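You operate a simulated robot arm through the tools that you are given. There is no shell and no other tool.

You run a simulated two-armed robot. Do the job below in one go: nothing can be reset, and whatever is moved stays where it is left.

Task
Move the mirror to mark 1, lock it there and tilt it forward.
Fine: free the mirror lever first; tilt it to its stop.

The check looks at the end state, three seconds after you hand in, the way a careful person would. Anything else that was tipped, shoved, dropped, spilled or broken makes it a failure.

Robot
Two 6-joint arms with two-finger grippers on one trunk that stands fixed in place. Base frame: the origin is at the foot of the trunk, x ahead of it, y to its left, z up. Lengths are in cm, angles in degrees, forces in N, time in s.
The left shoulder is at [3, 17.8, 123.8], the right one opposite. With the tool pointing down near the work surface each hand reaches from about 60 to 68 cm from the base axis, measured 20 degrees to its own side. Payload 2.54 kg a hand.
Tool frame (each hand has its own): the origin (TCP) lies between the finger pads and is the grasp point; the fingertips stand 3 cm ahead of it; z points along the fingers, y is the line along which they close. The gripper opens to 11.6 cm; its body begins 9.5 cm behind the TCP.
Orientation is that of the tool frame in the base frame, as a unit quaternion [x, y, z, w]. With the fingers straight down and closing along the base's y, the tool's x points along the base's -x, its y along +y and its z along -z.

Tools
- The arms move only by the tool arm_command. It takes "left_deltas", "right_deltas" or both (then of equal length, played together; a hand with none holds still); each is a list that holds one entry, the list of rows, each a list of 7 numbers: the turn, a rotation vector about the tool's x, y, z in degrees, then the shift along the tool's x, y, z in cm, then the closure in counts, from 0 (fully open) to 255 (shut). In form: [[[rx, ry, rz, dx, dy, dz, hand], ...]]. A call has 1 to 20 rows; each row shifts and turns the commanded pose from where the row before left it, along the tool's axes as they then stand. Rows are played at 5 a second. More than 5 cm and 8.6 degrees between two rows, or a gripper value outside its range, and nothing of the call is played. Where a pose cannot be reached the arm comes as near as it can. A force on the tool above 60 N (or 10 N above the force at the start of the call, whichever is more), or a blocked arm, ends the call early, and 0.2 s more pass. Each finger travels about 15.3 cm/s and halts on what it meets, pressing with about 41 N; the grip force reading is that of the motor and also rises with nothing between the fingers. The clock runs only during rows and for 0.2 s after the last one: add rows that do not move to give the fingers time. The reply holds the time, the measured pose of the TCP, the force on the tool along the base axes, the opening and the grip force, in the units named above and with some noise, with the torque about the TCP (base axes, N m) and any sound that the robot's microphone picked up.
- Cameras (640 x 400 px; columns grow to the right, rows downward): "scene" is now at [4.86, -1.03, 197.66]; the picture's right is [-0.15, -0.99, 0.00], its down [-0.66, 0.10, -0.75] and it looks along [0.74, -0.11, -0.66] (base axes); focal length 314 px, centre (320, 200). "left" rides on the left gripper at [6.9, 1.5, -12.2] in its tool frame; the picture's right is [-0.21, 0.98, 0.00], its down [-0.83, -0.18, -0.53] and it looks along [-0.52, -0.11, 0.85] (tool axes); focal length 251 px, centre (320, 200). "right" rides on the right gripper at [6.9, -1.5, -12.2] in its tool frame; the picture's right is [0.21, 0.98, 0.00], its down [-0.83, 0.18, -0.53] and it looks along [-0.52, 0.11, 0.85] (tool axes); focal length 251 px, centre (320, 200).
- get_image(camera): a new picture of that camera. The clock stands still meanwhile.
- slide_trunk(by): moves the trunk up (or, below 0, down) by that many cm; the arms and the scene camera ride with it, the base frame stays. It gives what a move gives, with no picture.
- pan_tilt(pan, tilt): turns the head with the scene camera to pan (to the left, within 143 degrees either way) and tilt (down, from -29 to 69), counted from straight ahead of the robot. It gives what a move gives.
- probe_pixels(camera, pixels): for up to 12 pixels [column, row] of the newest picture of that camera ("zoom" is the newest enlarged one), the place [x, y, z] in the base frame of the surface seen there, good to about 0.2 cm, but the place of the scene camera against the robot may be out by one fixed shift of up to 1.2 cm in any direction. The clock stands still meanwhile.
- enlarge(camera, box): a new picture of the part [left, top, right, bottom] of that camera's present view, enlarged. The clock stands still meanwhile.
- close_job(): hands the job in; it is judged then, once.

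Open the grippers and draw the arms clear of the work before you hand the job in, unless the task says otherwise.

The tools are called as a command line: name --argument value ..., lists and objects as JSON in quotes. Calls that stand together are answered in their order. arm_command: Moves the arms, as the interface text tells. Its arguments: {"type":"object","properties":{"left_deltas":{"type":"array"},"right_deltas":{"type":"array"}},"required":[]} The other tools are called the same way: slide_trunk (by) moves the trunk up or down; pan_tilt (pan, tilt) turns the head that bears the scene camera; get_image (camera) takes a picture; probe_pixels (camera, pixels) gives the place of the surface under pixels of a picture; enlarge (camera, box) takes an enlarged picture of a part of a camera's view; close_job () hands the job in.

At the start:

```text
time: 0.0
left_tcp_pos: [57.89, 18.38, 148.23]
left_ee_rot: [0.0, 1.0, 0.0, 0.0]
left_contact_force: [-0.1, -0.2, 0.1]
left_moment: [0.03, 0.05, 0.02]
left_gripper_width: 11.6
left_gripper_force: 0.0
right_tcp_pos: [51.04, -28.3, 147.79]
right_ee_rot: [0.0, 1.0, 0.001, 0.0]
right_contact_force: [0.6, -0.4, -0.8]
right_moment: [-0.01, -0.01, -0.01]
right_gripper_width: 11.62
right_gripper_force: 0.0
trunk travel left (down, up): [-45.0, 9.0]
head pan, tilt (commanded): [-8.5, 41.5]
```

scene: 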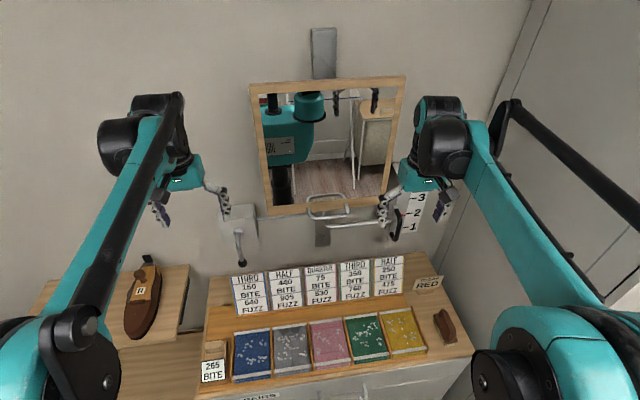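
right: 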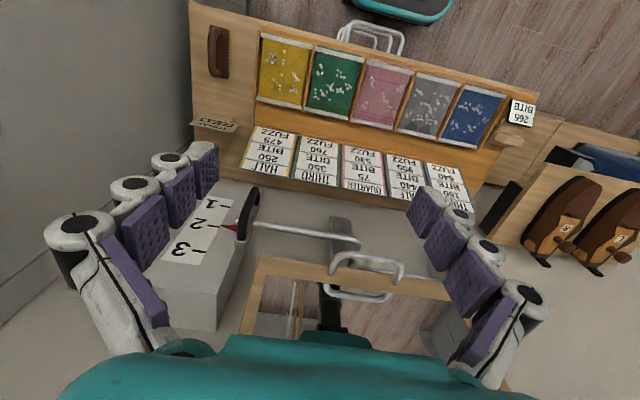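
left: 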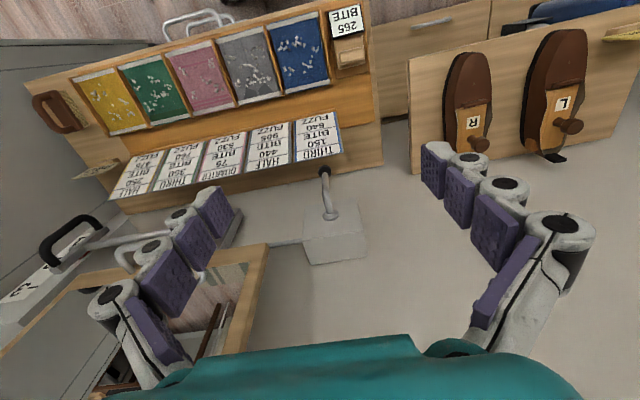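

I'll start by looking closer at the mirror: the frame is around (330,145), its rail at (325,50) and (322,235), a lever on the left around (235,235), and a scale with marks 1-3 at (412,210).

enlarge --camera "scene" --box '[200, 150, 460, 280]'

enlarge --camera "scene" --box '[220, 20, 440, 230]'

enlarge --camera "right" --box '[150, 160, 470, 350]'

enlarge --camera "left" --box '[0, 150, 400, 390]'

```text
2.46 times, centred on (330, 215) of scene
```

zoom: 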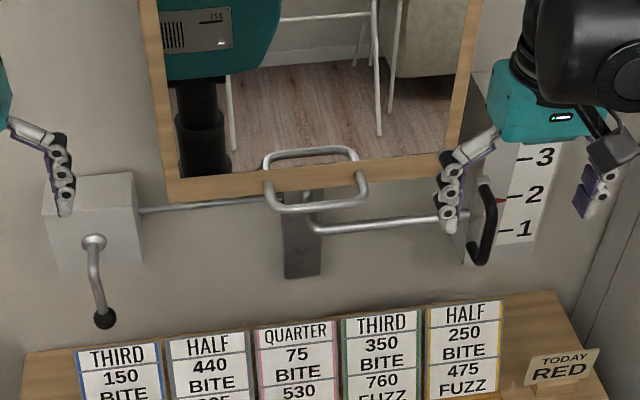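

```text
1.90 times, centred on (330, 125) of scene
```

zoom: 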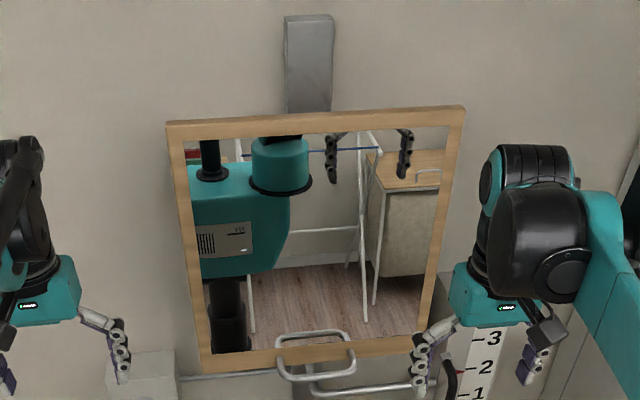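

```text
2.00 times, centred on (310, 255) of right
```

zoom: 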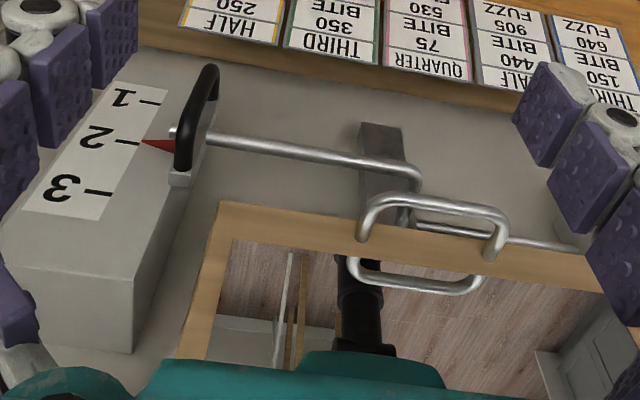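

```text
1.60 times, centred on (200, 270) of left
```

zoom: 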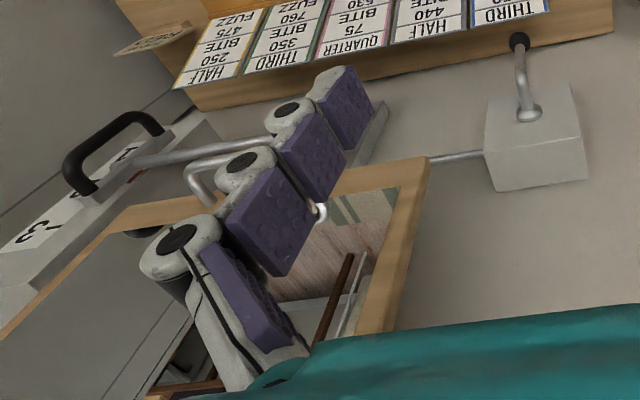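

The lever with a black knob (zoom 1: ball at (103,318), pivot at (93,242)) is the lock; the black handle with the red pointer at mark 2 moves the mirror; the steel loop is the tilt handle. I'll probe these in the wrist cameras and the scene camera.

probe_pixels --camera "right" --pixels '[[255, 195], [250, 210], [242, 232], [230, 228], [215, 205], [208, 228], [200, 252], [240, 245], [300, 232], [350, 243], [335, 258], [400, 265]]'

probe_pixels --camera "left" --pixels '[[324, 175], [325, 190], [327, 205], [330, 215], [320, 225], [350, 220], [306, 212], [362, 250], [312, 265], [75, 230], [45, 255], [100, 226]]'

probe_pixels --camera "scene" --pixels '[[242, 261], [240, 245], [238, 234], [225, 225], [251, 225], [325, 40], [325, 70], [252, 90], [403, 80], [325, 217], [395, 220], [330, 195]]'

```text
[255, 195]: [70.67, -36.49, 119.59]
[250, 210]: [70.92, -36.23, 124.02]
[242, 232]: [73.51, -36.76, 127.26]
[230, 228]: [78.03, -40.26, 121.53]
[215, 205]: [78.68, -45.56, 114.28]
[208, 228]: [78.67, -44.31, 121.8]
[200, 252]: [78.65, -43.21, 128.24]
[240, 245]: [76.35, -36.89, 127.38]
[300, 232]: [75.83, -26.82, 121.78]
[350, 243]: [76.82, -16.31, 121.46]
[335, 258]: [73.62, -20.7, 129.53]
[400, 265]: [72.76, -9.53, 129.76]
```

```text
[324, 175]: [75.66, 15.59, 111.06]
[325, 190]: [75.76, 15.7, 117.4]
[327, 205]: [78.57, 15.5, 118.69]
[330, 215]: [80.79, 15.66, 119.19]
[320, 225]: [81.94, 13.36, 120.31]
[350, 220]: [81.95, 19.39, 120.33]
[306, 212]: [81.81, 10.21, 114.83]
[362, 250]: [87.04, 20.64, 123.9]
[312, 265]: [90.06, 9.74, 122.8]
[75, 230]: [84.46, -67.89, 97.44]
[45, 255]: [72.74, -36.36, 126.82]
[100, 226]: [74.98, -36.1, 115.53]
```

```text
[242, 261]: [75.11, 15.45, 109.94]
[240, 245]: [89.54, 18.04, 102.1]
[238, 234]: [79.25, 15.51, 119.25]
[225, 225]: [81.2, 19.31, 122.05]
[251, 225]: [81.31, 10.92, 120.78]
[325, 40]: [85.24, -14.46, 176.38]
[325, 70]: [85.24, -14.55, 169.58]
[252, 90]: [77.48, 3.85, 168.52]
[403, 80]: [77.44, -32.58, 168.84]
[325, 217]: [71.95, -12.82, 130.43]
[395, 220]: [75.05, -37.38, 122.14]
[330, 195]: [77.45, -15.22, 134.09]
```

The lever hub is at about (80, 15.5, 119) with the ball near (75.5, 15.5, 110.5), the black handle bar is at x≈70.7, y≈-36.5, and the pointer at z≈121.5. Next I'll measure the ticks, the pointer, the handle ends and the shelf clearance more precisely.

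enlarge --camera "right" --box '[170, 170, 290, 280]'

probe_pixels --camera "right" --pixels '[[225, 206], [213, 226], [199, 251], [222, 227], [237, 226], [241, 243], [345, 228], [352, 238], [345, 262], [403, 262], [360, 295], [375, 255]]'

probe_pixels --camera "scene" --pixels '[[250, 275], [385, 258], [248, 310], [395, 290], [210, 290], [430, 283], [445, 325], [145, 290], [148, 260], [250, 355], [410, 330], [430, 375]]'

```text
3.64 times, centred on (230, 225) of right
```

zoom: 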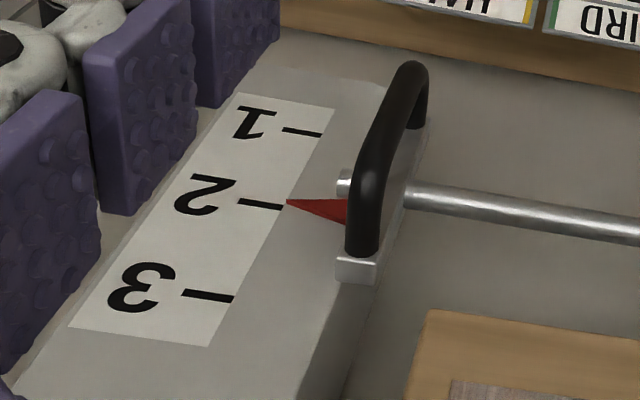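

```text
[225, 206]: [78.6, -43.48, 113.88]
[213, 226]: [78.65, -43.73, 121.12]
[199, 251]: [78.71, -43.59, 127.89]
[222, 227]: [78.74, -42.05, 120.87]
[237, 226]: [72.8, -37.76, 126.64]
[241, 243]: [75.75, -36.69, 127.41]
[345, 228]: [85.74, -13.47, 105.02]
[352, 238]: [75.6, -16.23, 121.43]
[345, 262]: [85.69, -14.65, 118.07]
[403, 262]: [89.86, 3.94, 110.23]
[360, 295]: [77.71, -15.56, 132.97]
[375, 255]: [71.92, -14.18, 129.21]
```

```text
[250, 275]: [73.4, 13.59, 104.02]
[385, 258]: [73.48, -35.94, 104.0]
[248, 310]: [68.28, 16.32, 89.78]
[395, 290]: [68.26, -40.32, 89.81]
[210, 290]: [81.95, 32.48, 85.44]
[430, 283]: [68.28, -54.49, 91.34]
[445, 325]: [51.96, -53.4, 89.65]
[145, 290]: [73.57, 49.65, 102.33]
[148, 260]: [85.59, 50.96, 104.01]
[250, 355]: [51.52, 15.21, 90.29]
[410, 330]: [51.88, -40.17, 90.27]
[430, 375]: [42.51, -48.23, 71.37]
```

Ticks measure z≈113.9 (1), 121.0 (2) and 127.9 (3), with the pointer now at 2, so the travel is about 7 cm down; the cards' tops are at z≈104, so I want the wrist cameras above the hands. I'll roll the left hand about its own axis in free space first.

arm_command --left_deltas '[[[0, 0, 8.5, 0, 0, 0, 0], [0, 0, 8.5, 0, 0, 0, 0], [0, 0, 8.5, 0, 0, 0, 0], [0, 0, 8.5, 0, 0, 0, 0], [0, 0, 8.5, 0, 0, 0, 0], [0, 0, 8.5, 0, 0, 0, 0], [0, 0, 8.5, 0, 0, 0, 0], [0, 0, 8.5, 0, 0, 0, 0], [0, 0, 8.5, 0, 0, 0, 0], [0, 0, 8.5, 0, 0, 0, 0], [0, 0, 8.5, 0, 0, 0, 0], [0, 0, 8.5, 0, 0, 0, 0], [0, 0, 8.5, 0, 0, 0, 0], [0, 0, 8.5, 0, 0, 0, 0], [0, 0, 8.5, 0, 0, 0, 0], [0, 0, 8.5, 0, 0, 0, 0], [0, 0, 8.5, 0, 0, 0, 0], [0, 0, 8.5, 0, 0, 0, 0], [0, 0, 8.5, 0, 0, 0, 0], [0, 0, 8.5, 0, 0, 0, 0]]]'

```text
time: 4.2
left_tcp_pos: [57.89, 18.39, 148.19]
left_ee_rot: [0.996, 0.085, 0.001, 0.001]
left_contact_force: [0.0, -0.3, -0.4]
left_moment: [0.0, 0.04, 0.0]
left_gripper_width: 11.61
left_gripper_force: 0.0
right_tcp_pos: [51.15, -28.24, 147.8]
right_ee_rot: [0.0, 1.0, 0.0, 0.0]
right_contact_force: [0.5, -0.4, 0.2]
right_moment: [0.02, -0.02, -0.01]
right_gripper_width: 11.61
right_gripper_force: 0.2
trunk travel left (down, up): [-45.0, 9.0]
head pan, tilt (commanded): [-8.5, 41.5]
```

The left roll worked. Now I finish it and pitch the left hand to point forward, while the right hand rolls in mirror image, both in free space.

arm_command --left_deltas '[[[0, 0, 5, 0, 0, 0, 0], [0, 0, 5, 0, 0, 0, 0], [0, 7.5, 0, 0, 0, 0, 0], [0, 7.5, 0, 0, 0, 0, 0], [0, 7.5, 0, 0, 0, 0, 0], [0, 7.5, 0, 0, 0, 0, 0], [0, 7.5, 0, 0, 0, 0, 0], [0, 7.5, 0, 0, 0, 0, 0], [0, 7.5, 0, 0, 0, 0, 0], [0, 7.5, 0, 0, 0, 0, 0], [0, 7.5, 0, 0, 0, 0, 0], [0, 7.5, 0, 0, 0, 0, 0], [0, 7.5, 0, 0, 0, 0, 0], [0, 7.5, 0, 0, 0, 0, 0], [0, 0, 0, 0, 0, 0, 0], [0, 0, 0, 0, 0, 0, 0], [0, 0, 0, 0, 0, 0, 0], [0, 0, 0, 0, 0, 0, 0], [0, 0, 0, 0, 0, 0, 0], [0, 0, 0, 0, 0, 0, 0]]]' --right_deltas '[[[0, 0, -8.5, 0, 0, 0, 0], [0, 0, -8.5, 0, 0, 0, 0], [0, 0, -8.5, 0, 0, 0, 0], [0, 0, -8.5, 0, 0, 0, 0], [0, 0, -8.5, 0, 0, 0, 0], [0, 0, -8.5, 0, 0, 0, 0], [0, 0, -8.5, 0, 0, 0, 0], [0, 0, -8.5, 0, 0, 0, 0], [0, 0, -8.5, 0, 0, 0, 0], [0, 0, -8.5, 0, 0, 0, 0], [0, 0, -8.5, 0, 0, 0, 0], [0, 0, -8.5, 0, 0, 0, 0], [0, 0, -8.5, 0, 0, 0, 0], [0, 0, -8.5, 0, 0, 0, 0], [0, 0, -8.5, 0, 0, 0, 0], [0, 0, -8.5, 0, 0, 0, 0], [0, 0, -8.5, 0, 0, 0, 0], [0, 0, -8.5, 0, 0, 0, 0], [0, 0, -8.5, 0, 0, 0, 0], [0, 0, -8.5, 0, 0, 0, 0]]]'

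```text
time: 8.4
left_tcp_pos: [57.93, 18.58, 148.27]
left_ee_rot: [0.705, 0.049, 0.706, -0.05]
left_contact_force: [0.2, 0.8, -0.5]
left_moment: [0.02, -0.03, -0.04]
left_gripper_width: 11.6
left_gripper_force: 0.0
left hand out of reach, approached as far as the arm can: row 1, 2
right_tcp_pos: [51.9, -23.52, 147.8]
right_ee_rot: [0.992, -0.123, -0.001, 0.007]
right_contact_force: [0.5, 0.4, -0.3]
right_moment: [-0.04, 0.03, 0.02]
right_gripper_width: 11.62
right_gripper_force: 0.0
right hand out of reach, approached as far as the arm can: row 19, 20
trunk travel left (down, up): [-45.0, 9.0]
head pan, tilt (commanded): [-8.5, 41.5]
```

Left hand is forward with ~8° yaw left over; the right is about 14° short of a full roll, and its wrist sits near a limit. I'll correct the left yaw and pitch the right hand forward.

arm_command --left_deltas '[[[-4, 0, 0, 0, 0, 0, 0], [-4, 0, 0, 0, 0, 0, 0], [0, 0, 0, 0, 0, 0, 0], [0, 0, 0, 0, 0, 0, 0], [0, 0, 0, 0, 0, 0, 0], [0, 0, 0, 0, 0, 0, 0], [0, 0, 0, 0, 0, 0, 0], [0, 0, 0, 0, 0, 0, 0], [0, 0, 0, 0, 0, 0, 0], [0, 0, 0, 0, 0, 0, 0], [0, 0, 0, 0, 0, 0, 0], [0, 0, 0, 0, 0, 0, 0], [0, 0, 0, 0, 0, 0, 0], [0, 0, 0, 0, 0, 0, 0], [0, 0, 0, 0, 0, 0, 0]]]' --right_deltas '[[[0, 7.5, 0, 0, 0, 0, 0], [0, 7.5, 0, 0, 0, 0, 0], [0, 7.5, 0, 0, 0, 0, 0], [0, 7.5, 0, 0, 0, 0, 0], [0, 7.5, 0, 0, 0, 0, 0], [0, 7.5, 0, 0, 0, 0, 0], [0, 7.5, 0, 0, 0, 0, 0], [0, 7.5, 0, 0, 0, 0, 0], [0, 7.5, 0, 0, 0, 0, 0], [0, 7.5, 0, 0, 0, 0, 0], [0, 7.5, 0, 0, 0, 0, 0], [0, 7.5, 0, 0, 0, 0, 0], [0, 0, 0, 0, 0, 0, 0], [0, 0, 0, 0, 0, 0, 0], [0, 0, 0, 0, 0, 0, 0]]]'

get_image --camera "scene"

get_image --camera "left"

get_image --camera "right"

```text
time: 11.6
left_tcp_pos: [57.79, 18.41, 148.34]
left_ee_rot: [0.707, -0.002, 0.707, 0.0]
left_contact_force: [-0.8, 0.6, -0.6]
left_moment: [0.01, 0.03, 0.03]
left_gripper_width: 11.61
left_gripper_force: 0.1
right_tcp_pos: [51.88, -23.72, 147.7]
right_ee_rot: [0.702, -0.083, 0.702, 0.092]
right_contact_force: [-0.5, -0.2, -0.3]
right_moment: [-0.04, 0.02, 0.03]
right_gripper_width: 11.6
right_gripper_force: 0.0
trunk travel left (down, up): [-45.0, 9.0]
head pan, tilt (commanded): [-8.5, 41.5]
```

```text
taken
```

scene: 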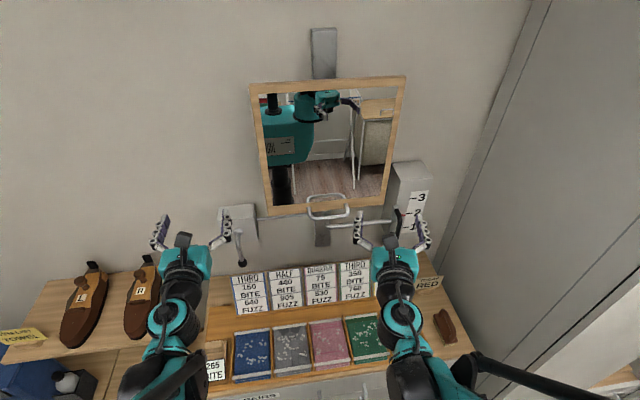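

```text
taken
```

left: 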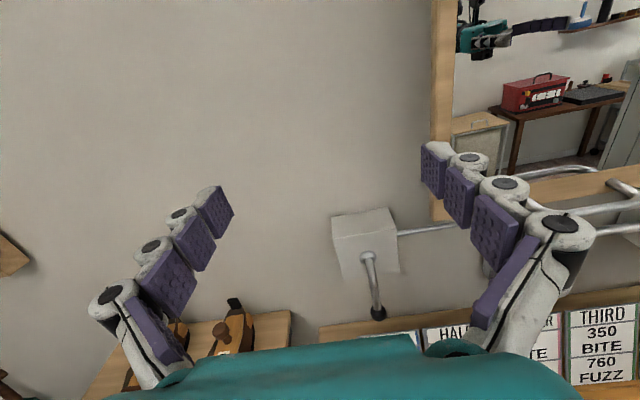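

```text
taken
```

right: 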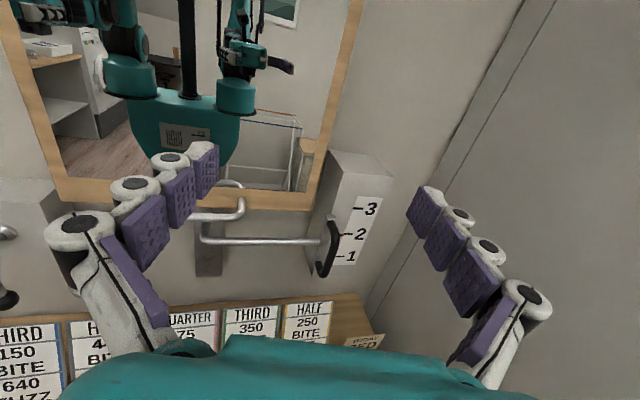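

Both hands now point forward with the scene unobstructed; the mirror, rail, lever and handle are all in view. I'll zoom in to study the hinge of the mirror and the mechanism.

enlarge --camera "scene" --box '[210, 170, 450, 290]'

enlarge --camera "left" --box '[310, 120, 640, 340]'

enlarge --camera "right" --box '[170, 140, 400, 300]'

enlarge --camera "scene" --box '[240, 20, 420, 130]'

```text
2.67 times, centred on (330, 230) of scene
```

zoom: 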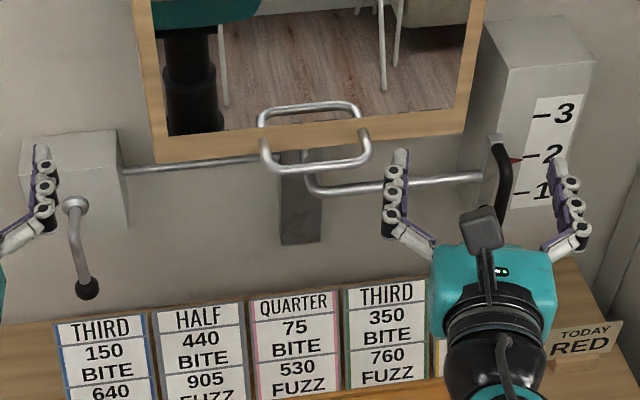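

```text
1.82 times, centred on (475, 230) of left
```

zoom: 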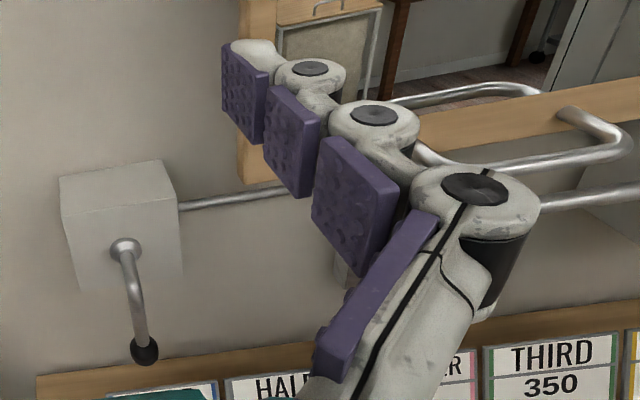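

```text
2.50 times, centred on (285, 220) of right
```

zoom: 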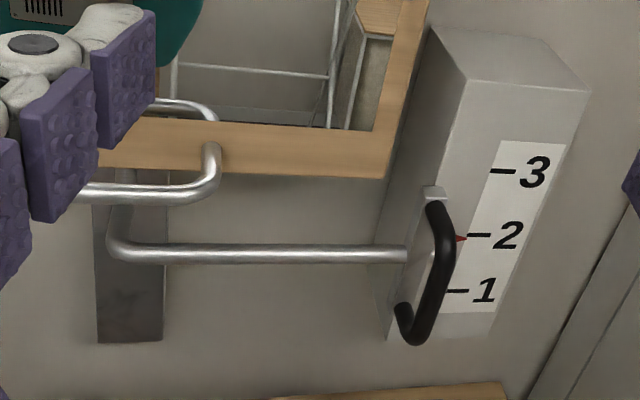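

```text
3.56 times, centred on (330, 75) of scene
```

zoom: 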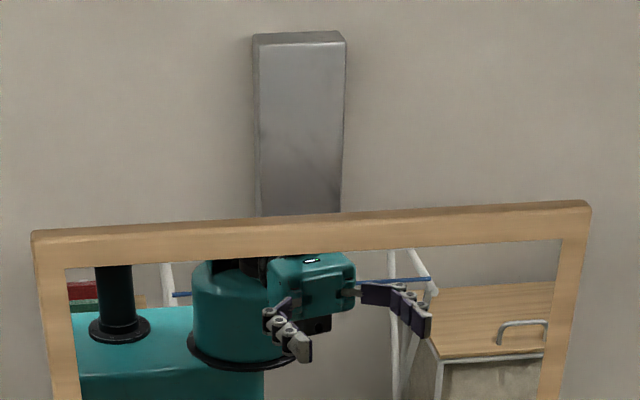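

The handle bar is clear: vertical black D-grip around x≈71, y≈-36.5, z 116–127. I'll straighten the right hand's yaw and bring it to a pre-grasp about 10 cm in front of the handle.

arm_command --right_deltas '[[[7.1, 0, 0, 0, 0, 0, 0], [7.1, 0, 0, 0, 0, 0, 0], [0, 0, 0, 0, 2.5, 0, 0], [0, 0, 0, 0, 2.5, 0, 0], [0, 0, 0, 0, 2.5, 0, 0], [0, 0, 0, -3, 2.5, 0, 0], [0, 0, 0, -3, 2.8, 0, 0], [0, 0, 0, -3, 0, 1, 0], [0, 0, 0, -3, 0, 1, 0], [0, 0, 0, -3, 0, 1, 0], [0, 0, 0, -3, 0, 1, 0], [0, 0, 0, -3, 0, 1, 0], [0, 0, 0, -3, 0, 1, 0], [0, 0, 0, -2.7, 0, 0, 0], [0, 0, 0, 0, 0, 0, 0]]]'

get_image --camera "right"

get_image --camera "scene"

```text
time: 14.8
left_tcp_pos: [57.84, 18.53, 148.33]
left_ee_rot: [0.707, -0.002, 0.708, 0.0]
left_contact_force: [0.0, 0.1, -0.3]
left_moment: [0.03, 0.02, -0.01]
left_gripper_width: 11.6
left_gripper_force: 0.1
right_tcp_pos: [64.23, -41.34, 131.98]
right_ee_rot: [0.708, 0.003, 0.706, 0.005]
right_contact_force: [0.3, -0.3, -0.9]
right_moment: [0.02, 0.0, -0.01]
right_gripper_width: 11.59
right_gripper_force: 0.2
right hand out of reach, approached as far as the arm can: row 8, 9, 10, 11, 12, 13, 14
trunk travel left (down, up): [-45.0, 9.0]
head pan, tilt (commanded): [-8.5, 41.5]
```

```text
taken
```

right: 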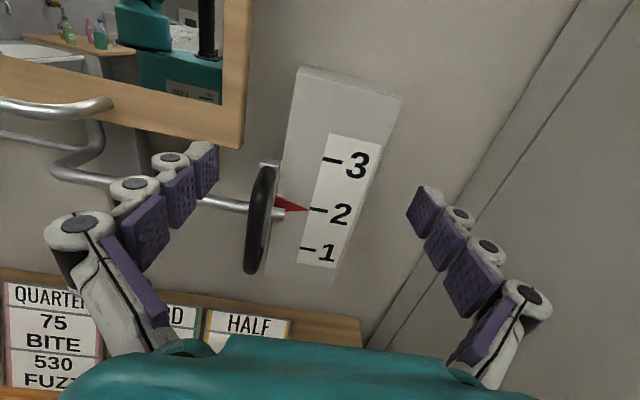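

```text
taken
```

scene: 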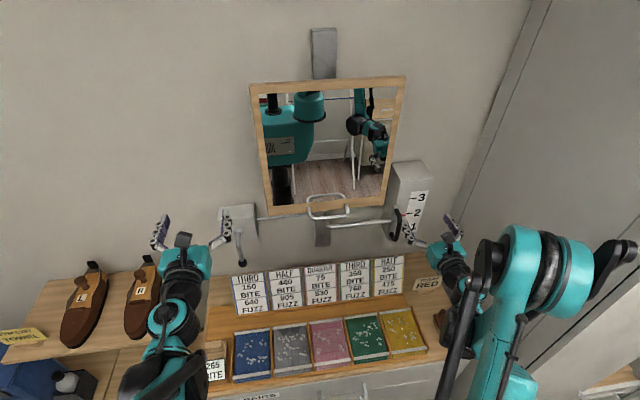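

The right arm hit its reach limit at (64.2, -41.3, 132), so the forward-pointing hand likely needs a lower shoulder. I'll check where the arm links are relative to the bench before lowering the trunk.

probe_pixels --camera "scene" --pixels '[[565, 265], [520, 245], [490, 260], [610, 255], [450, 375], [500, 375], [452, 280], [175, 320], [150, 385], [420, 345], [330, 390], [100, 390]]'

pan_tilt --pan -8.5 --tilt 65

get_image --camera "scene"

```text
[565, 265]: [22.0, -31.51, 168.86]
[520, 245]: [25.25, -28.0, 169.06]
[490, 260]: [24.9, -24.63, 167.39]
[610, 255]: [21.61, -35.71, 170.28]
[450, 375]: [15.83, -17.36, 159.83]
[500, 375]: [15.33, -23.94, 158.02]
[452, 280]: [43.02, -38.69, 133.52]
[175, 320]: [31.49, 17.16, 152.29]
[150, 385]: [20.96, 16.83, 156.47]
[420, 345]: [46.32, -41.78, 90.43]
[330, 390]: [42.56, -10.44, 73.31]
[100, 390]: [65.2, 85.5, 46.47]
```

```text
time: 15.7
left_tcp_pos: [57.86, 18.36, 148.25]
left_ee_rot: [0.707, -0.002, 0.708, -0.002]
left_contact_force: [-0.6, 0.3, -0.2]
left_moment: [0.0, 0.02, 0.0]
left_gripper_width: 11.61
left_gripper_force: 0.0
right_tcp_pos: [64.41, -41.38, 131.89]
right_ee_rot: [0.708, 0.004, 0.706, 0.003]
right_contact_force: [0.2, -0.7, 0.7]
right_moment: [0.01, 0.02, -0.01]
right_gripper_width: 11.63
right_gripper_force: 0.0
trunk travel left (down, up): [-45.0, 9.0]
head pan, tilt (commanded): [-8.5, 65.0]
```

```text
taken
```

scene: 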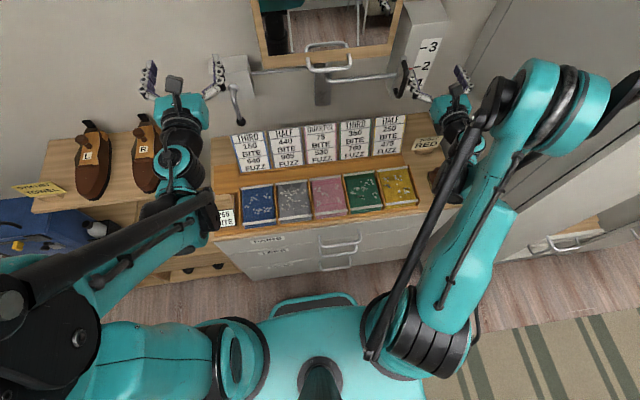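

The elbows are high (z≈169) with the forearms steep, so lowering the trunk will flatten them. First I back the right hand up and away from the handle so that the trunk drop carries it through free space.

arm_command --right_deltas '[[[0, 0, 0, 3, 0, -1, 0], [0, 0, 0, 3, 0, -1.5, 0], [0, 0, 0, 3, 0, -1.5, 0], [0, 0, 0, 3, 0, -1.5, 0], [0, 0, 0, 3, 0, -1.5, 0], [0, 0, 0, 0, 0, 0, 0]]]'

```text
time: 17.1
left_tcp_pos: [57.97, 18.26, 148.34]
left_ee_rot: [0.707, -0.002, 0.707, 0.0]
left_contact_force: [-0.3, -0.2, -0.6]
left_moment: [0.0, -0.02, 0.01]
left_gripper_width: 11.59
left_gripper_force: 0.0
right_tcp_pos: [57.1, -41.2, 146.99]
right_ee_rot: [0.708, 0.005, 0.706, 0.005]
right_contact_force: [0.8, 0.3, -0.8]
right_moment: [-0.02, -0.03, 0.0]
right_gripper_width: 11.57
right_gripper_force: 0.1
trunk travel left (down, up): [-45.0, 9.0]
head pan, tilt (commanded): [-8.5, 65.0]
```

The right hand is back at (57, -41, 147), clear of everything. Now I lower the trunk by 22 cm, which brings both hands to about z=125.

slide_trunk --by -22

pan_tilt --pan -8.5 --tilt 41.5

get_image --camera "scene"

get_image --camera "right"

get_image --camera "left"

```text
time: 19.4
left_tcp_pos: [57.78, 18.43, 126.29]
left_ee_rot: [0.707, -0.001, 0.707, -0.001]
left_contact_force: [0.2, -0.5, 0.5]
left_moment: [-0.02, -0.04, 0.0]
left_gripper_width: 11.62
left_gripper_force: 0.1
right_tcp_pos: [57.1, -41.12, 125.03]
right_ee_rot: [0.708, 0.004, 0.707, 0.005]
right_contact_force: [0.1, -0.6, 0.2]
right_moment: [0.01, -0.02, -0.01]
right_gripper_width: 11.56
right_gripper_force: 0.0
trunk travel left (down, up): [-23.0, 31.0]
head pan, tilt (commanded): [-8.5, 65.0]
```

```text
time: 20.3
left_tcp_pos: [57.86, 18.41, 126.33]
left_ee_rot: [0.707, -0.001, 0.707, -0.001]
left_contact_force: [0.5, 0.4, 0.0]
left_moment: [0.02, 0.01, 0.03]
left_gripper_width: 11.63
left_gripper_force: 0.0
right_tcp_pos: [56.98, -41.17, 125.01]
right_ee_rot: [0.708, 0.004, 0.707, 0.005]
right_contact_force: [-0.5, -0.5, -0.4]
right_moment: [-0.06, 0.01, -0.03]
right_gripper_width: 11.62
right_gripper_force: 0.1
trunk travel left (down, up): [-23.0, 31.0]
head pan, tilt (commanded): [-8.5, 41.5]
```

```text
taken
```

scene: 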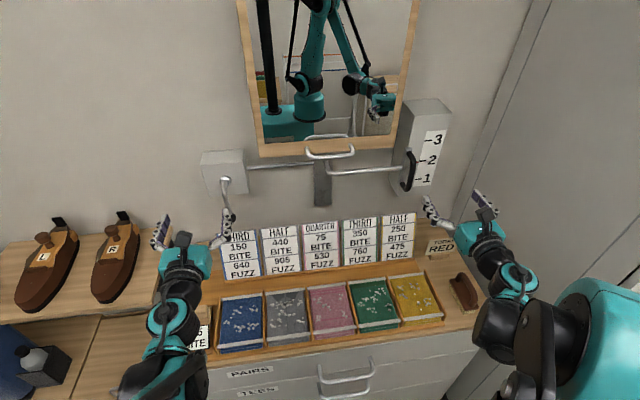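

```text
taken
```

right: 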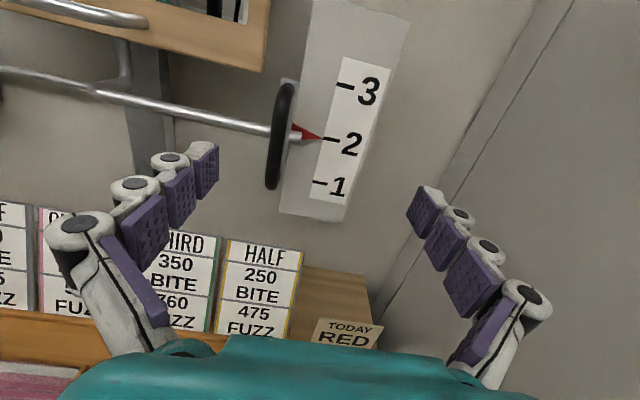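

```text
taken
```

left: 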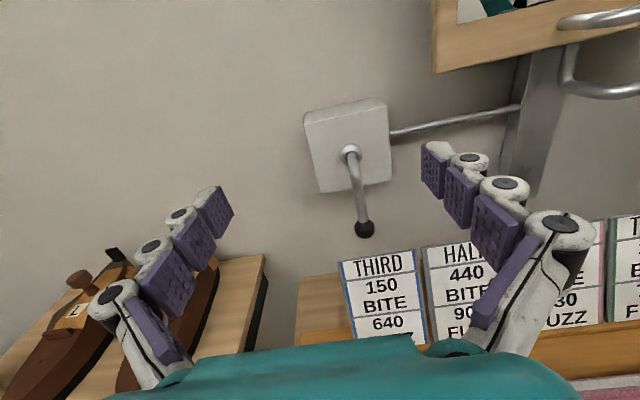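

Great views. I'll probe the handle, carriage, pointer and ticks in the right camera and the lever and mirror parts in the left camera.

probe_pixels --camera "right" --pixels '[[282, 95], [279, 120], [276, 145], [273, 170], [272, 185], [290, 90], [321, 138], [330, 139], [345, 87], [320, 184], [250, 127], [110, 95]]'

probe_pixels --camera "left" --pixels '[[363, 228], [358, 200], [354, 175], [351, 160], [343, 150], [318, 150], [380, 150], [345, 108], [450, 123], [510, 108], [445, 55], [545, 90]]'

enlarge --camera "scene" --box '[190, 110, 450, 250]'

```text
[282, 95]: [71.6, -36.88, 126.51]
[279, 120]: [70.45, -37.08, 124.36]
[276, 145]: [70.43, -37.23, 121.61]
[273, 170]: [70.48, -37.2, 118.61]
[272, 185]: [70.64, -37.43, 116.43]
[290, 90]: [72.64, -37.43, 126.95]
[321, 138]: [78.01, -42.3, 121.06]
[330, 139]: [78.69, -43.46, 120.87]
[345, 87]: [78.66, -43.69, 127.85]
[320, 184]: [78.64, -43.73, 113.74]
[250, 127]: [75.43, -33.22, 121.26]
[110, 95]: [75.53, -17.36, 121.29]
```

```text
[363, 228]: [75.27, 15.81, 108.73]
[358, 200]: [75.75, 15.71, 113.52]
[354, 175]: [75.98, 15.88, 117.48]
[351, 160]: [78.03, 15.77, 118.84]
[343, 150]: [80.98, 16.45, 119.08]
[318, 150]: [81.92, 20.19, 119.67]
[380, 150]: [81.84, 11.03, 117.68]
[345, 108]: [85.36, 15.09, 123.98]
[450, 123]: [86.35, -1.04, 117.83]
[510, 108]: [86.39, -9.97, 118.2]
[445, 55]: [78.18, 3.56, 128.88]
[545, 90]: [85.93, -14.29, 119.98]
```

```text
2.46 times, centred on (320, 180) of scene
```

zoom: 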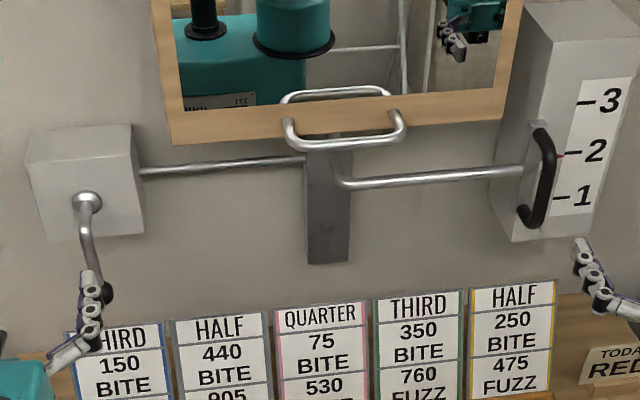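

The handle bar's front face is at x≈70.4, y≈-37.1, z 115–127, with its carriage behind at x≈75.5. I'll align the right hand at y=-37.1, z=121 and advance with open fingers to x≈70.

arm_command --right_deltas '[[[0, 0, 0, -2, -2, 0, 0], [0, 0, 0, -2, -2, 0, 0], [0, 0, 0, 0, 0, 2, 0], [0, 0, 0, 0, 0, 2, 0], [0, 0, 0, 0, 0, 2, 0], [0, 0, 0, 0, 0, 2, 0], [0, 0, 0, 0, 0, 0, 0], [0, 0, 0, 0, 0, 0, 0]]]'

get_image --camera "right"

```text
time: 22.1
left_tcp_pos: [57.91, 18.37, 126.34]
left_ee_rot: [0.707, -0.002, 0.707, 0.0]
left_contact_force: [-0.3, 0.4, 0.3]
left_moment: [0.01, -0.03, 0.0]
left_gripper_width: 11.6
left_gripper_force: 0.0
right_tcp_pos: [65.22, -37.13, 120.78]
right_ee_rot: [0.708, 0.004, 0.706, 0.005]
right_contact_force: [0.2, 0.4, -0.2]
right_moment: [0.02, -0.03, 0.01]
right_gripper_width: 11.58
right_gripper_force: 0.0
trunk travel left (down, up): [-23.0, 31.0]
head pan, tilt (commanded): [-8.5, 41.5]
```

```text
taken
```

right: 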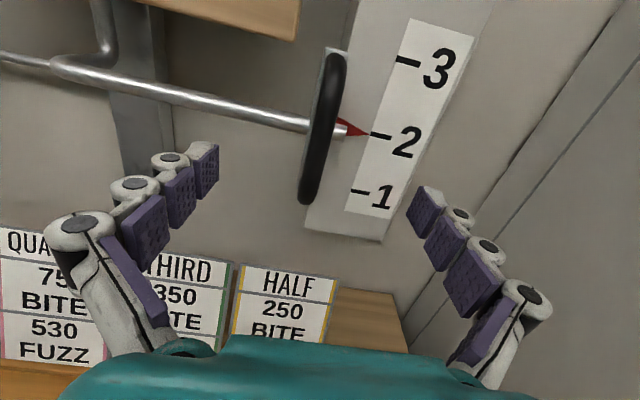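

The handle (column ≈320) is centred between the fingers. I advance 5 cm to x≈70.2 still open.

arm_command --right_deltas '[[[0, 0, 0, 0, 0, 1.5, 0], [0, 0, 0, 0, 0, 1.5, 0], [0, 0, 0, 0, 0, 1.2, 0], [0, 0, 0, 0, 0, 1.0, 0], [0, 0, 0, 0, 0, 0, 0], [0, 0, 0, 0, 0, 0, 0]]]'

get_image --camera "right"

enlarge --camera "scene" --box '[340, 110, 500, 220]'

```text
time: 23.5
left_tcp_pos: [57.85, 18.45, 126.29]
left_ee_rot: [0.707, -0.002, 0.707, 0.0]
left_contact_force: [1.8, -0.4, -0.1]
left_moment: [-0.02, 0.01, 0.01]
left_gripper_width: 11.62
left_gripper_force: 0.1
right_tcp_pos: [70.19, -37.2, 121.03]
right_ee_rot: [0.708, 0.004, 0.707, 0.005]
right_contact_force: [0.3, 0.5, -0.5]
right_moment: [-0.02, -0.02, 0.02]
right_gripper_width: 11.59
right_gripper_force: 0.1
trunk travel left (down, up): [-23.0, 31.0]
head pan, tilt (commanded): [-8.5, 41.5]
```

```text
taken
```

right: 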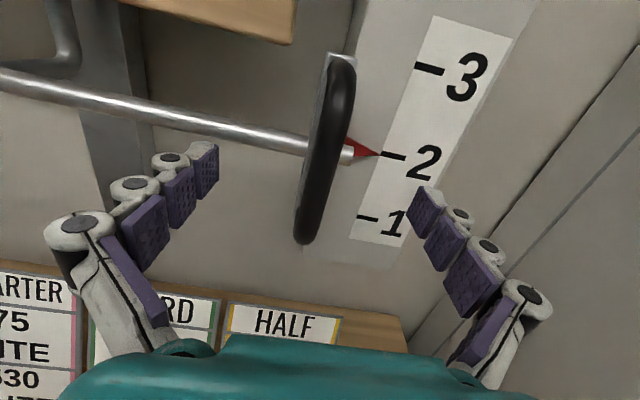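

```text
3.64 times, centred on (420, 165) of scene
```

zoom: 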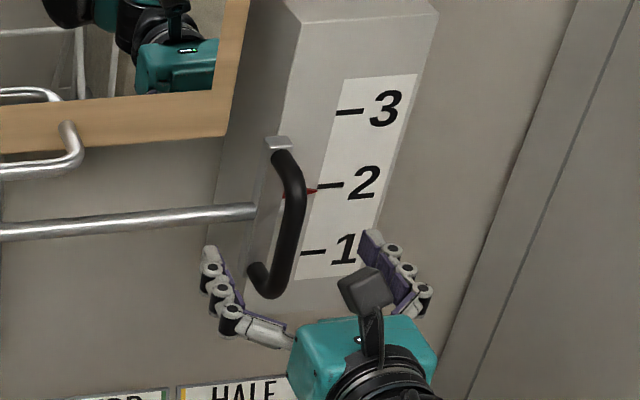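

The fingertips look lower/nearer than I'd expect in the scene zoom, so I'll check their actual position against the handle by probing.

probe_pixels --camera "right" --pixels '[[207, 165], [180, 195], [145, 225], [422, 208], [445, 240], [468, 285], [322, 150], [312, 200], [330, 100], [303, 235], [170, 160], [455, 218]]'

probe_pixels --camera "zoom" --pixels '[[212, 252], [222, 285], [372, 240], [385, 275], [292, 220], [268, 290], [282, 145], [310, 190], [330, 185], [315, 253], [350, 112], [228, 320]]'

```text
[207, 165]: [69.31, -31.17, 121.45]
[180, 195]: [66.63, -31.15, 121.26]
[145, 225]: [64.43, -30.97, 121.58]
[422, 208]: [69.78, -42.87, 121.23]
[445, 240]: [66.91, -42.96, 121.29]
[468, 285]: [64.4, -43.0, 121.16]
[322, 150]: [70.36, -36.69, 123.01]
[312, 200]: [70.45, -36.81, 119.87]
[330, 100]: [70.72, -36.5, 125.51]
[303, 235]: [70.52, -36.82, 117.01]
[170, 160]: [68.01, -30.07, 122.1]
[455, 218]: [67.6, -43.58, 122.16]
```

```text
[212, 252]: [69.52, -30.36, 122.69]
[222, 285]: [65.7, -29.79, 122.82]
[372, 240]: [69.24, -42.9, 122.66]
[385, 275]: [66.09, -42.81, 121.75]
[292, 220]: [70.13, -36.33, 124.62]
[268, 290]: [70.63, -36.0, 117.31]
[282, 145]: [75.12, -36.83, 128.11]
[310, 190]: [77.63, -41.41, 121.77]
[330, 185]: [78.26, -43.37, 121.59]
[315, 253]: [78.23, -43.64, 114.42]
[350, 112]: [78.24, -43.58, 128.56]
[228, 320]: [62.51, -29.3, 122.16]
```

Fingertips are actually level with the handle (z≈121.3) and spread about it at y≈-31 and -43; the bar centre is near (71.3, -36.8). I advance slightly, centre, and close.

arm_command --right_deltas '[[[0, 0, 0, 0, -0.3, 0.8, 0], [0, 0, 0, 0, 0, 0, 100], [0, 0, 0, 0, 0, 0, 180], [0, 0, 0, 0, 0, 0, 255], [0, 0, 0, 0, 0, 0, 255], [0, 0, 0, 0, 0, 0, 255], [0, 0, 0, 0, 0, 0, 255]]]'

get_image --camera "right"

```text
time: 25.1
left_tcp_pos: [57.86, 18.25, 126.47]
left_ee_rot: [0.707, -0.002, 0.707, -0.001]
left_contact_force: [0.3, 0.0, 0.3]
left_moment: [-0.03, 0.01, 0.02]
left_gripper_width: 11.61
left_gripper_force: 0.2
right_tcp_pos: [70.92, -37.05, 121.07]
right_ee_rot: [0.708, 0.004, 0.707, 0.004]
right_contact_force: [5.8, -10.4, 9.0]
right_moment: [0.45, -0.19, -0.05]
right_gripper_width: 1.46
right_gripper_force: 40.9
trunk travel left (down, up): [-23.0, 31.0]
head pan, tilt (commanded): [-8.5, 41.5]
```

```text
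taken
```

right: 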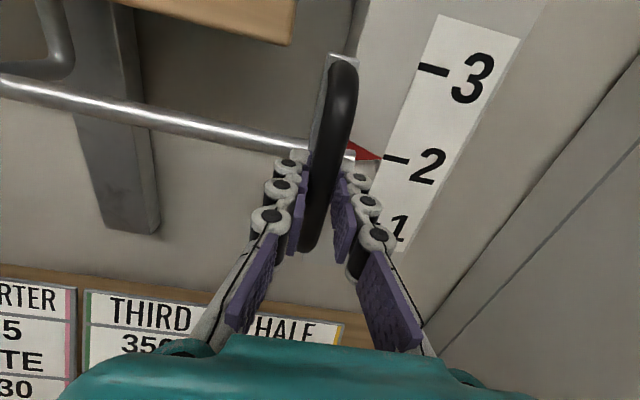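

The handle is gripped firmly (opening 1.46 cm, 41 N). Now I bring the left hand, open, in front of the lever at about (66, 15.7, 116).

arm_command --left_deltas '[[[0, 0, 0, -2, 0.7, 2, 0], [0, 0, 0, -2, 0.7, 2, 0], [0, 0, 0, -2, 0.7, 2, 0], [0, 0, 0, -2, 0.6, 2, 0], [0, 0, 0, -2, 0, 0, 0], [0, 0, 0, 0, 0, 0, 0], [0, 0, 0, 0, 0, 0, 0]]]' --right_deltas '[[[0, 0, 0, 0, 0, 0, 255], [0, 0, 0, 0, 0, 0, 255], [0, 0, 0, 0, 0, 0, 255], [0, 0, 0, 0, 0, 0, 255], [0, 0, 0, 0, 0, 0, 255], [0, 0, 0, 0, 0, 0, 255], [0, 0, 0, 0, 0, 0, 255]]]'

get_image --camera "left"

```text
time: 26.7
left_tcp_pos: [65.94, 15.49, 116.28]
left_ee_rot: [0.707, -0.004, 0.708, -0.001]
left_contact_force: [-0.5, 0.3, -0.4]
left_moment: [0.02, 0.0, 0.01]
left_gripper_width: 11.59
left_gripper_force: 0.1
right_tcp_pos: [71.06, -36.98, 120.92]
right_ee_rot: [0.708, 0.004, 0.707, 0.004]
right_contact_force: [4.3, -13.4, 5.1]
right_moment: [0.39, -0.13, -0.03]
right_gripper_width: 1.4
right_gripper_force: 40.9
trunk travel left (down, up): [-23.0, 31.0]
head pan, tilt (commanded): [-8.5, 41.5]
```

```text
taken
```

left: 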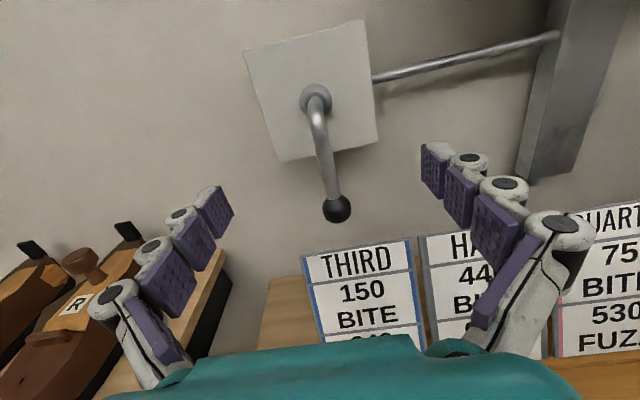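

The lever ball at (336,209) hangs between the fingers. I'll probe it, the arm and the box again from here.

probe_pixels --camera "left" --pixels '[[336, 208], [330, 180], [325, 150], [319, 120], [316, 103], [310, 90], [350, 210], [322, 210], [270, 150], [370, 130], [310, 250], [405, 243]]'

enlarge --camera "left" --box '[220, 10, 420, 240]'

```text
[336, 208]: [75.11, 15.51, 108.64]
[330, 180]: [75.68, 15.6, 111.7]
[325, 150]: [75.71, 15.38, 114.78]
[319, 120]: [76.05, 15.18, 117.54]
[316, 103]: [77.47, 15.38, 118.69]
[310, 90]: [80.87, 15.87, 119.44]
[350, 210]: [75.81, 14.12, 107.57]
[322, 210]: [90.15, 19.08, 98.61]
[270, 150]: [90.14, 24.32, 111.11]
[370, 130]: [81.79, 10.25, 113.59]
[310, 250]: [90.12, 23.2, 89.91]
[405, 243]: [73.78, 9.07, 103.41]
```

```text
1.74 times, centred on (320, 125) of left
```

zoom: 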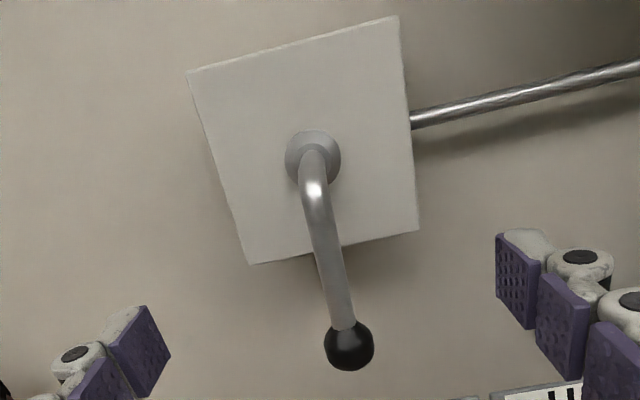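

The ball is centred near (76.2, 15.4, 108.4), hub at z≈119.2. I go forward to x≈75.3 with the fingers straddling the lever, then down to z≈109.8.

arm_command --left_deltas '[[[0, 0, 0, 0, 0, 2, 0], [0, 0, 0, 0, 0, 2, 0], [0, 0, 0, 0, 0, 2, 0], [0, 0, 0, 0, 0, 2, 0], [0, 0, 0, 0, 0, 1.4, 0], [0, 0, 0, -1.6, 0, 0, 0], [0, 0, 0, -1.6, 0, 0, 0], [0, 0, 0, -1.6, 0, 0, 0], [0, 0, 0, -1.6, 0, 0, 0], [0, 0, 0, 0, 0, 0, 0], [0, 0, 0, 0, 0, 0, 0]]]' --right_deltas '[[[0, 0, 0, 0, 0, 0, 255], [0, 0, 0, 0, 0, 0, 255], [0, 0, 0, 0, 0, 0, 255], [0, 0, 0, 0, 0, 0, 255], [0, 0, 0, 0, 0, 0, 255], [0, 0, 0, 0, 0, 0, 255], [0, 0, 0, 0, 0, 0, 255], [0, 0, 0, 0, 0, 0, 255], [0, 0, 0, 0, 0, 0, 255], [0, 0, 0, 0, 0, 0, 255], [0, 0, 0, 0, 0, 0, 255]]]'

get_image --camera "left"

get_image --camera "scene"

```text
time: 29.1
left_tcp_pos: [75.25, 15.51, 109.92]
left_ee_rot: [0.707, -0.002, 0.707, -0.002]
left_contact_force: [0.2, -0.1, 0.6]
left_moment: [-0.01, 0.02, -0.02]
left_gripper_width: 11.6
left_gripper_force: 0.1
right_tcp_pos: [70.94, -37.11, 120.9]
right_ee_rot: [0.708, 0.005, 0.707, 0.003]
right_contact_force: [-0.3, -10.1, -3.1]
right_moment: [0.43, 0.06, -0.04]
right_gripper_width: 1.37
right_gripper_force: 40.8
trunk travel left (down, up): [-23.0, 31.0]
head pan, tilt (commanded): [-8.5, 41.5]
```

```text
taken
```

left: 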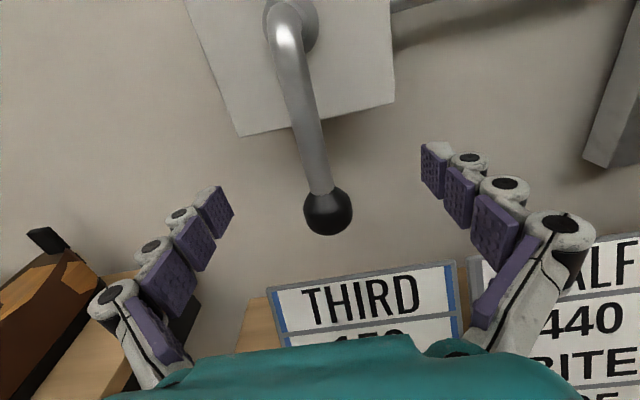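

```text
taken
```

scene: 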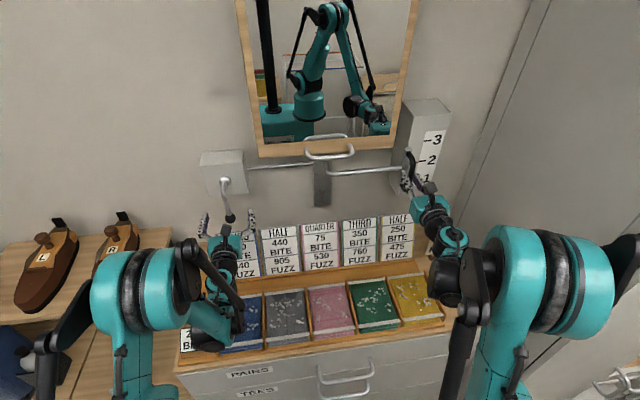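

The hand straddles the lever, but the left wrist appears near the "265 BITE" box at (190,340) in the scene view; I'll check the clearance before going on.

probe_pixels --camera "scene" --pixels '[[215, 325], [205, 345], [230, 310], [240, 325], [185, 340], [190, 330], [225, 265], [222, 290], [195, 300], [180, 330], [245, 350], [200, 262]]'

enlarge --camera "scene" --box '[150, 190, 310, 380]'

```text
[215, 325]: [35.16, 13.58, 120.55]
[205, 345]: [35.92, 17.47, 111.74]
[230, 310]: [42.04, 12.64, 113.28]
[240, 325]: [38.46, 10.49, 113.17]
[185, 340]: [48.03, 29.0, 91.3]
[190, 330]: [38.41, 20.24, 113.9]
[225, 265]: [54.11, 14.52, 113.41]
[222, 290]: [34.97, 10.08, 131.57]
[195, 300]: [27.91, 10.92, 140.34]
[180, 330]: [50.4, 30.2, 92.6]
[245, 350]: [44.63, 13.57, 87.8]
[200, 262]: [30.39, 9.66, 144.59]
```

```text
2.11 times, centred on (230, 285) of scene
```

zoom: 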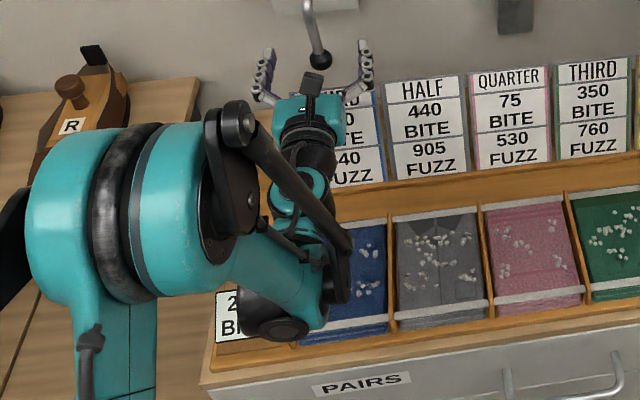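

The wrist's lowest parts are near z≈105+ while the bench top is ≈90, so it is clear. Now I advance 0.6 cm and close the left fingers on the lever just above its ball.

arm_command --left_deltas '[[[0, 0, 0, 0, 0, 0.6, 0], [0, 0, 0, 0, 0, 0, 100], [0, 0, 0, 0, 0, 0, 180], [0, 0, 0, 0, 0, 0, 255], [0, 0, 0, 0, 0, 0, 255], [0, 0, 0, 0, 0, 0, 255], [0, 0, 0, 0, 0, 0, 255]]]' --right_deltas '[[[0, 0, 0, 0, 0, 0, 255], [0, 0, 0, 0, 0, 0, 255], [0, 0, 0, 0, 0, 0, 255], [0, 0, 0, 0, 0, 0, 255], [0, 0, 0, 0, 0, 0, 255], [0, 0, 0, 0, 0, 0, 255], [0, 0, 0, 0, 0, 0, 255]]]'

get_image --camera "left"

```text
time: 30.7
left_tcp_pos: [75.96, 15.51, 110.02]
left_ee_rot: [0.707, -0.002, 0.708, -0.002]
left_contact_force: [17.7, 0.5, 53.2]
left_moment: [-0.03, -0.48, -0.01]
left_gripper_width: 2.09
left_gripper_force: 45.2
right_tcp_pos: [71.01, -37.1, 121.06]
right_ee_rot: [0.707, 0.004, 0.707, 0.003]
right_contact_force: [8.3, -4.7, -13.6]
right_moment: [0.29, 0.42, 0.0]
right_gripper_width: 1.37
right_gripper_force: 40.0
trunk travel left (down, up): [-23.0, 31.0]
head pan, tilt (commanded): [-8.5, 41.5]
```

```text
taken
```

left: 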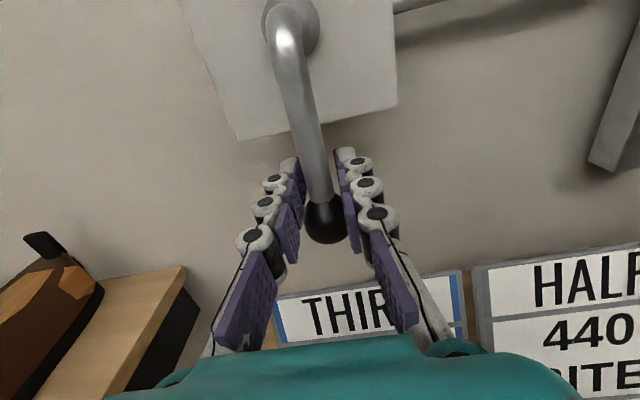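

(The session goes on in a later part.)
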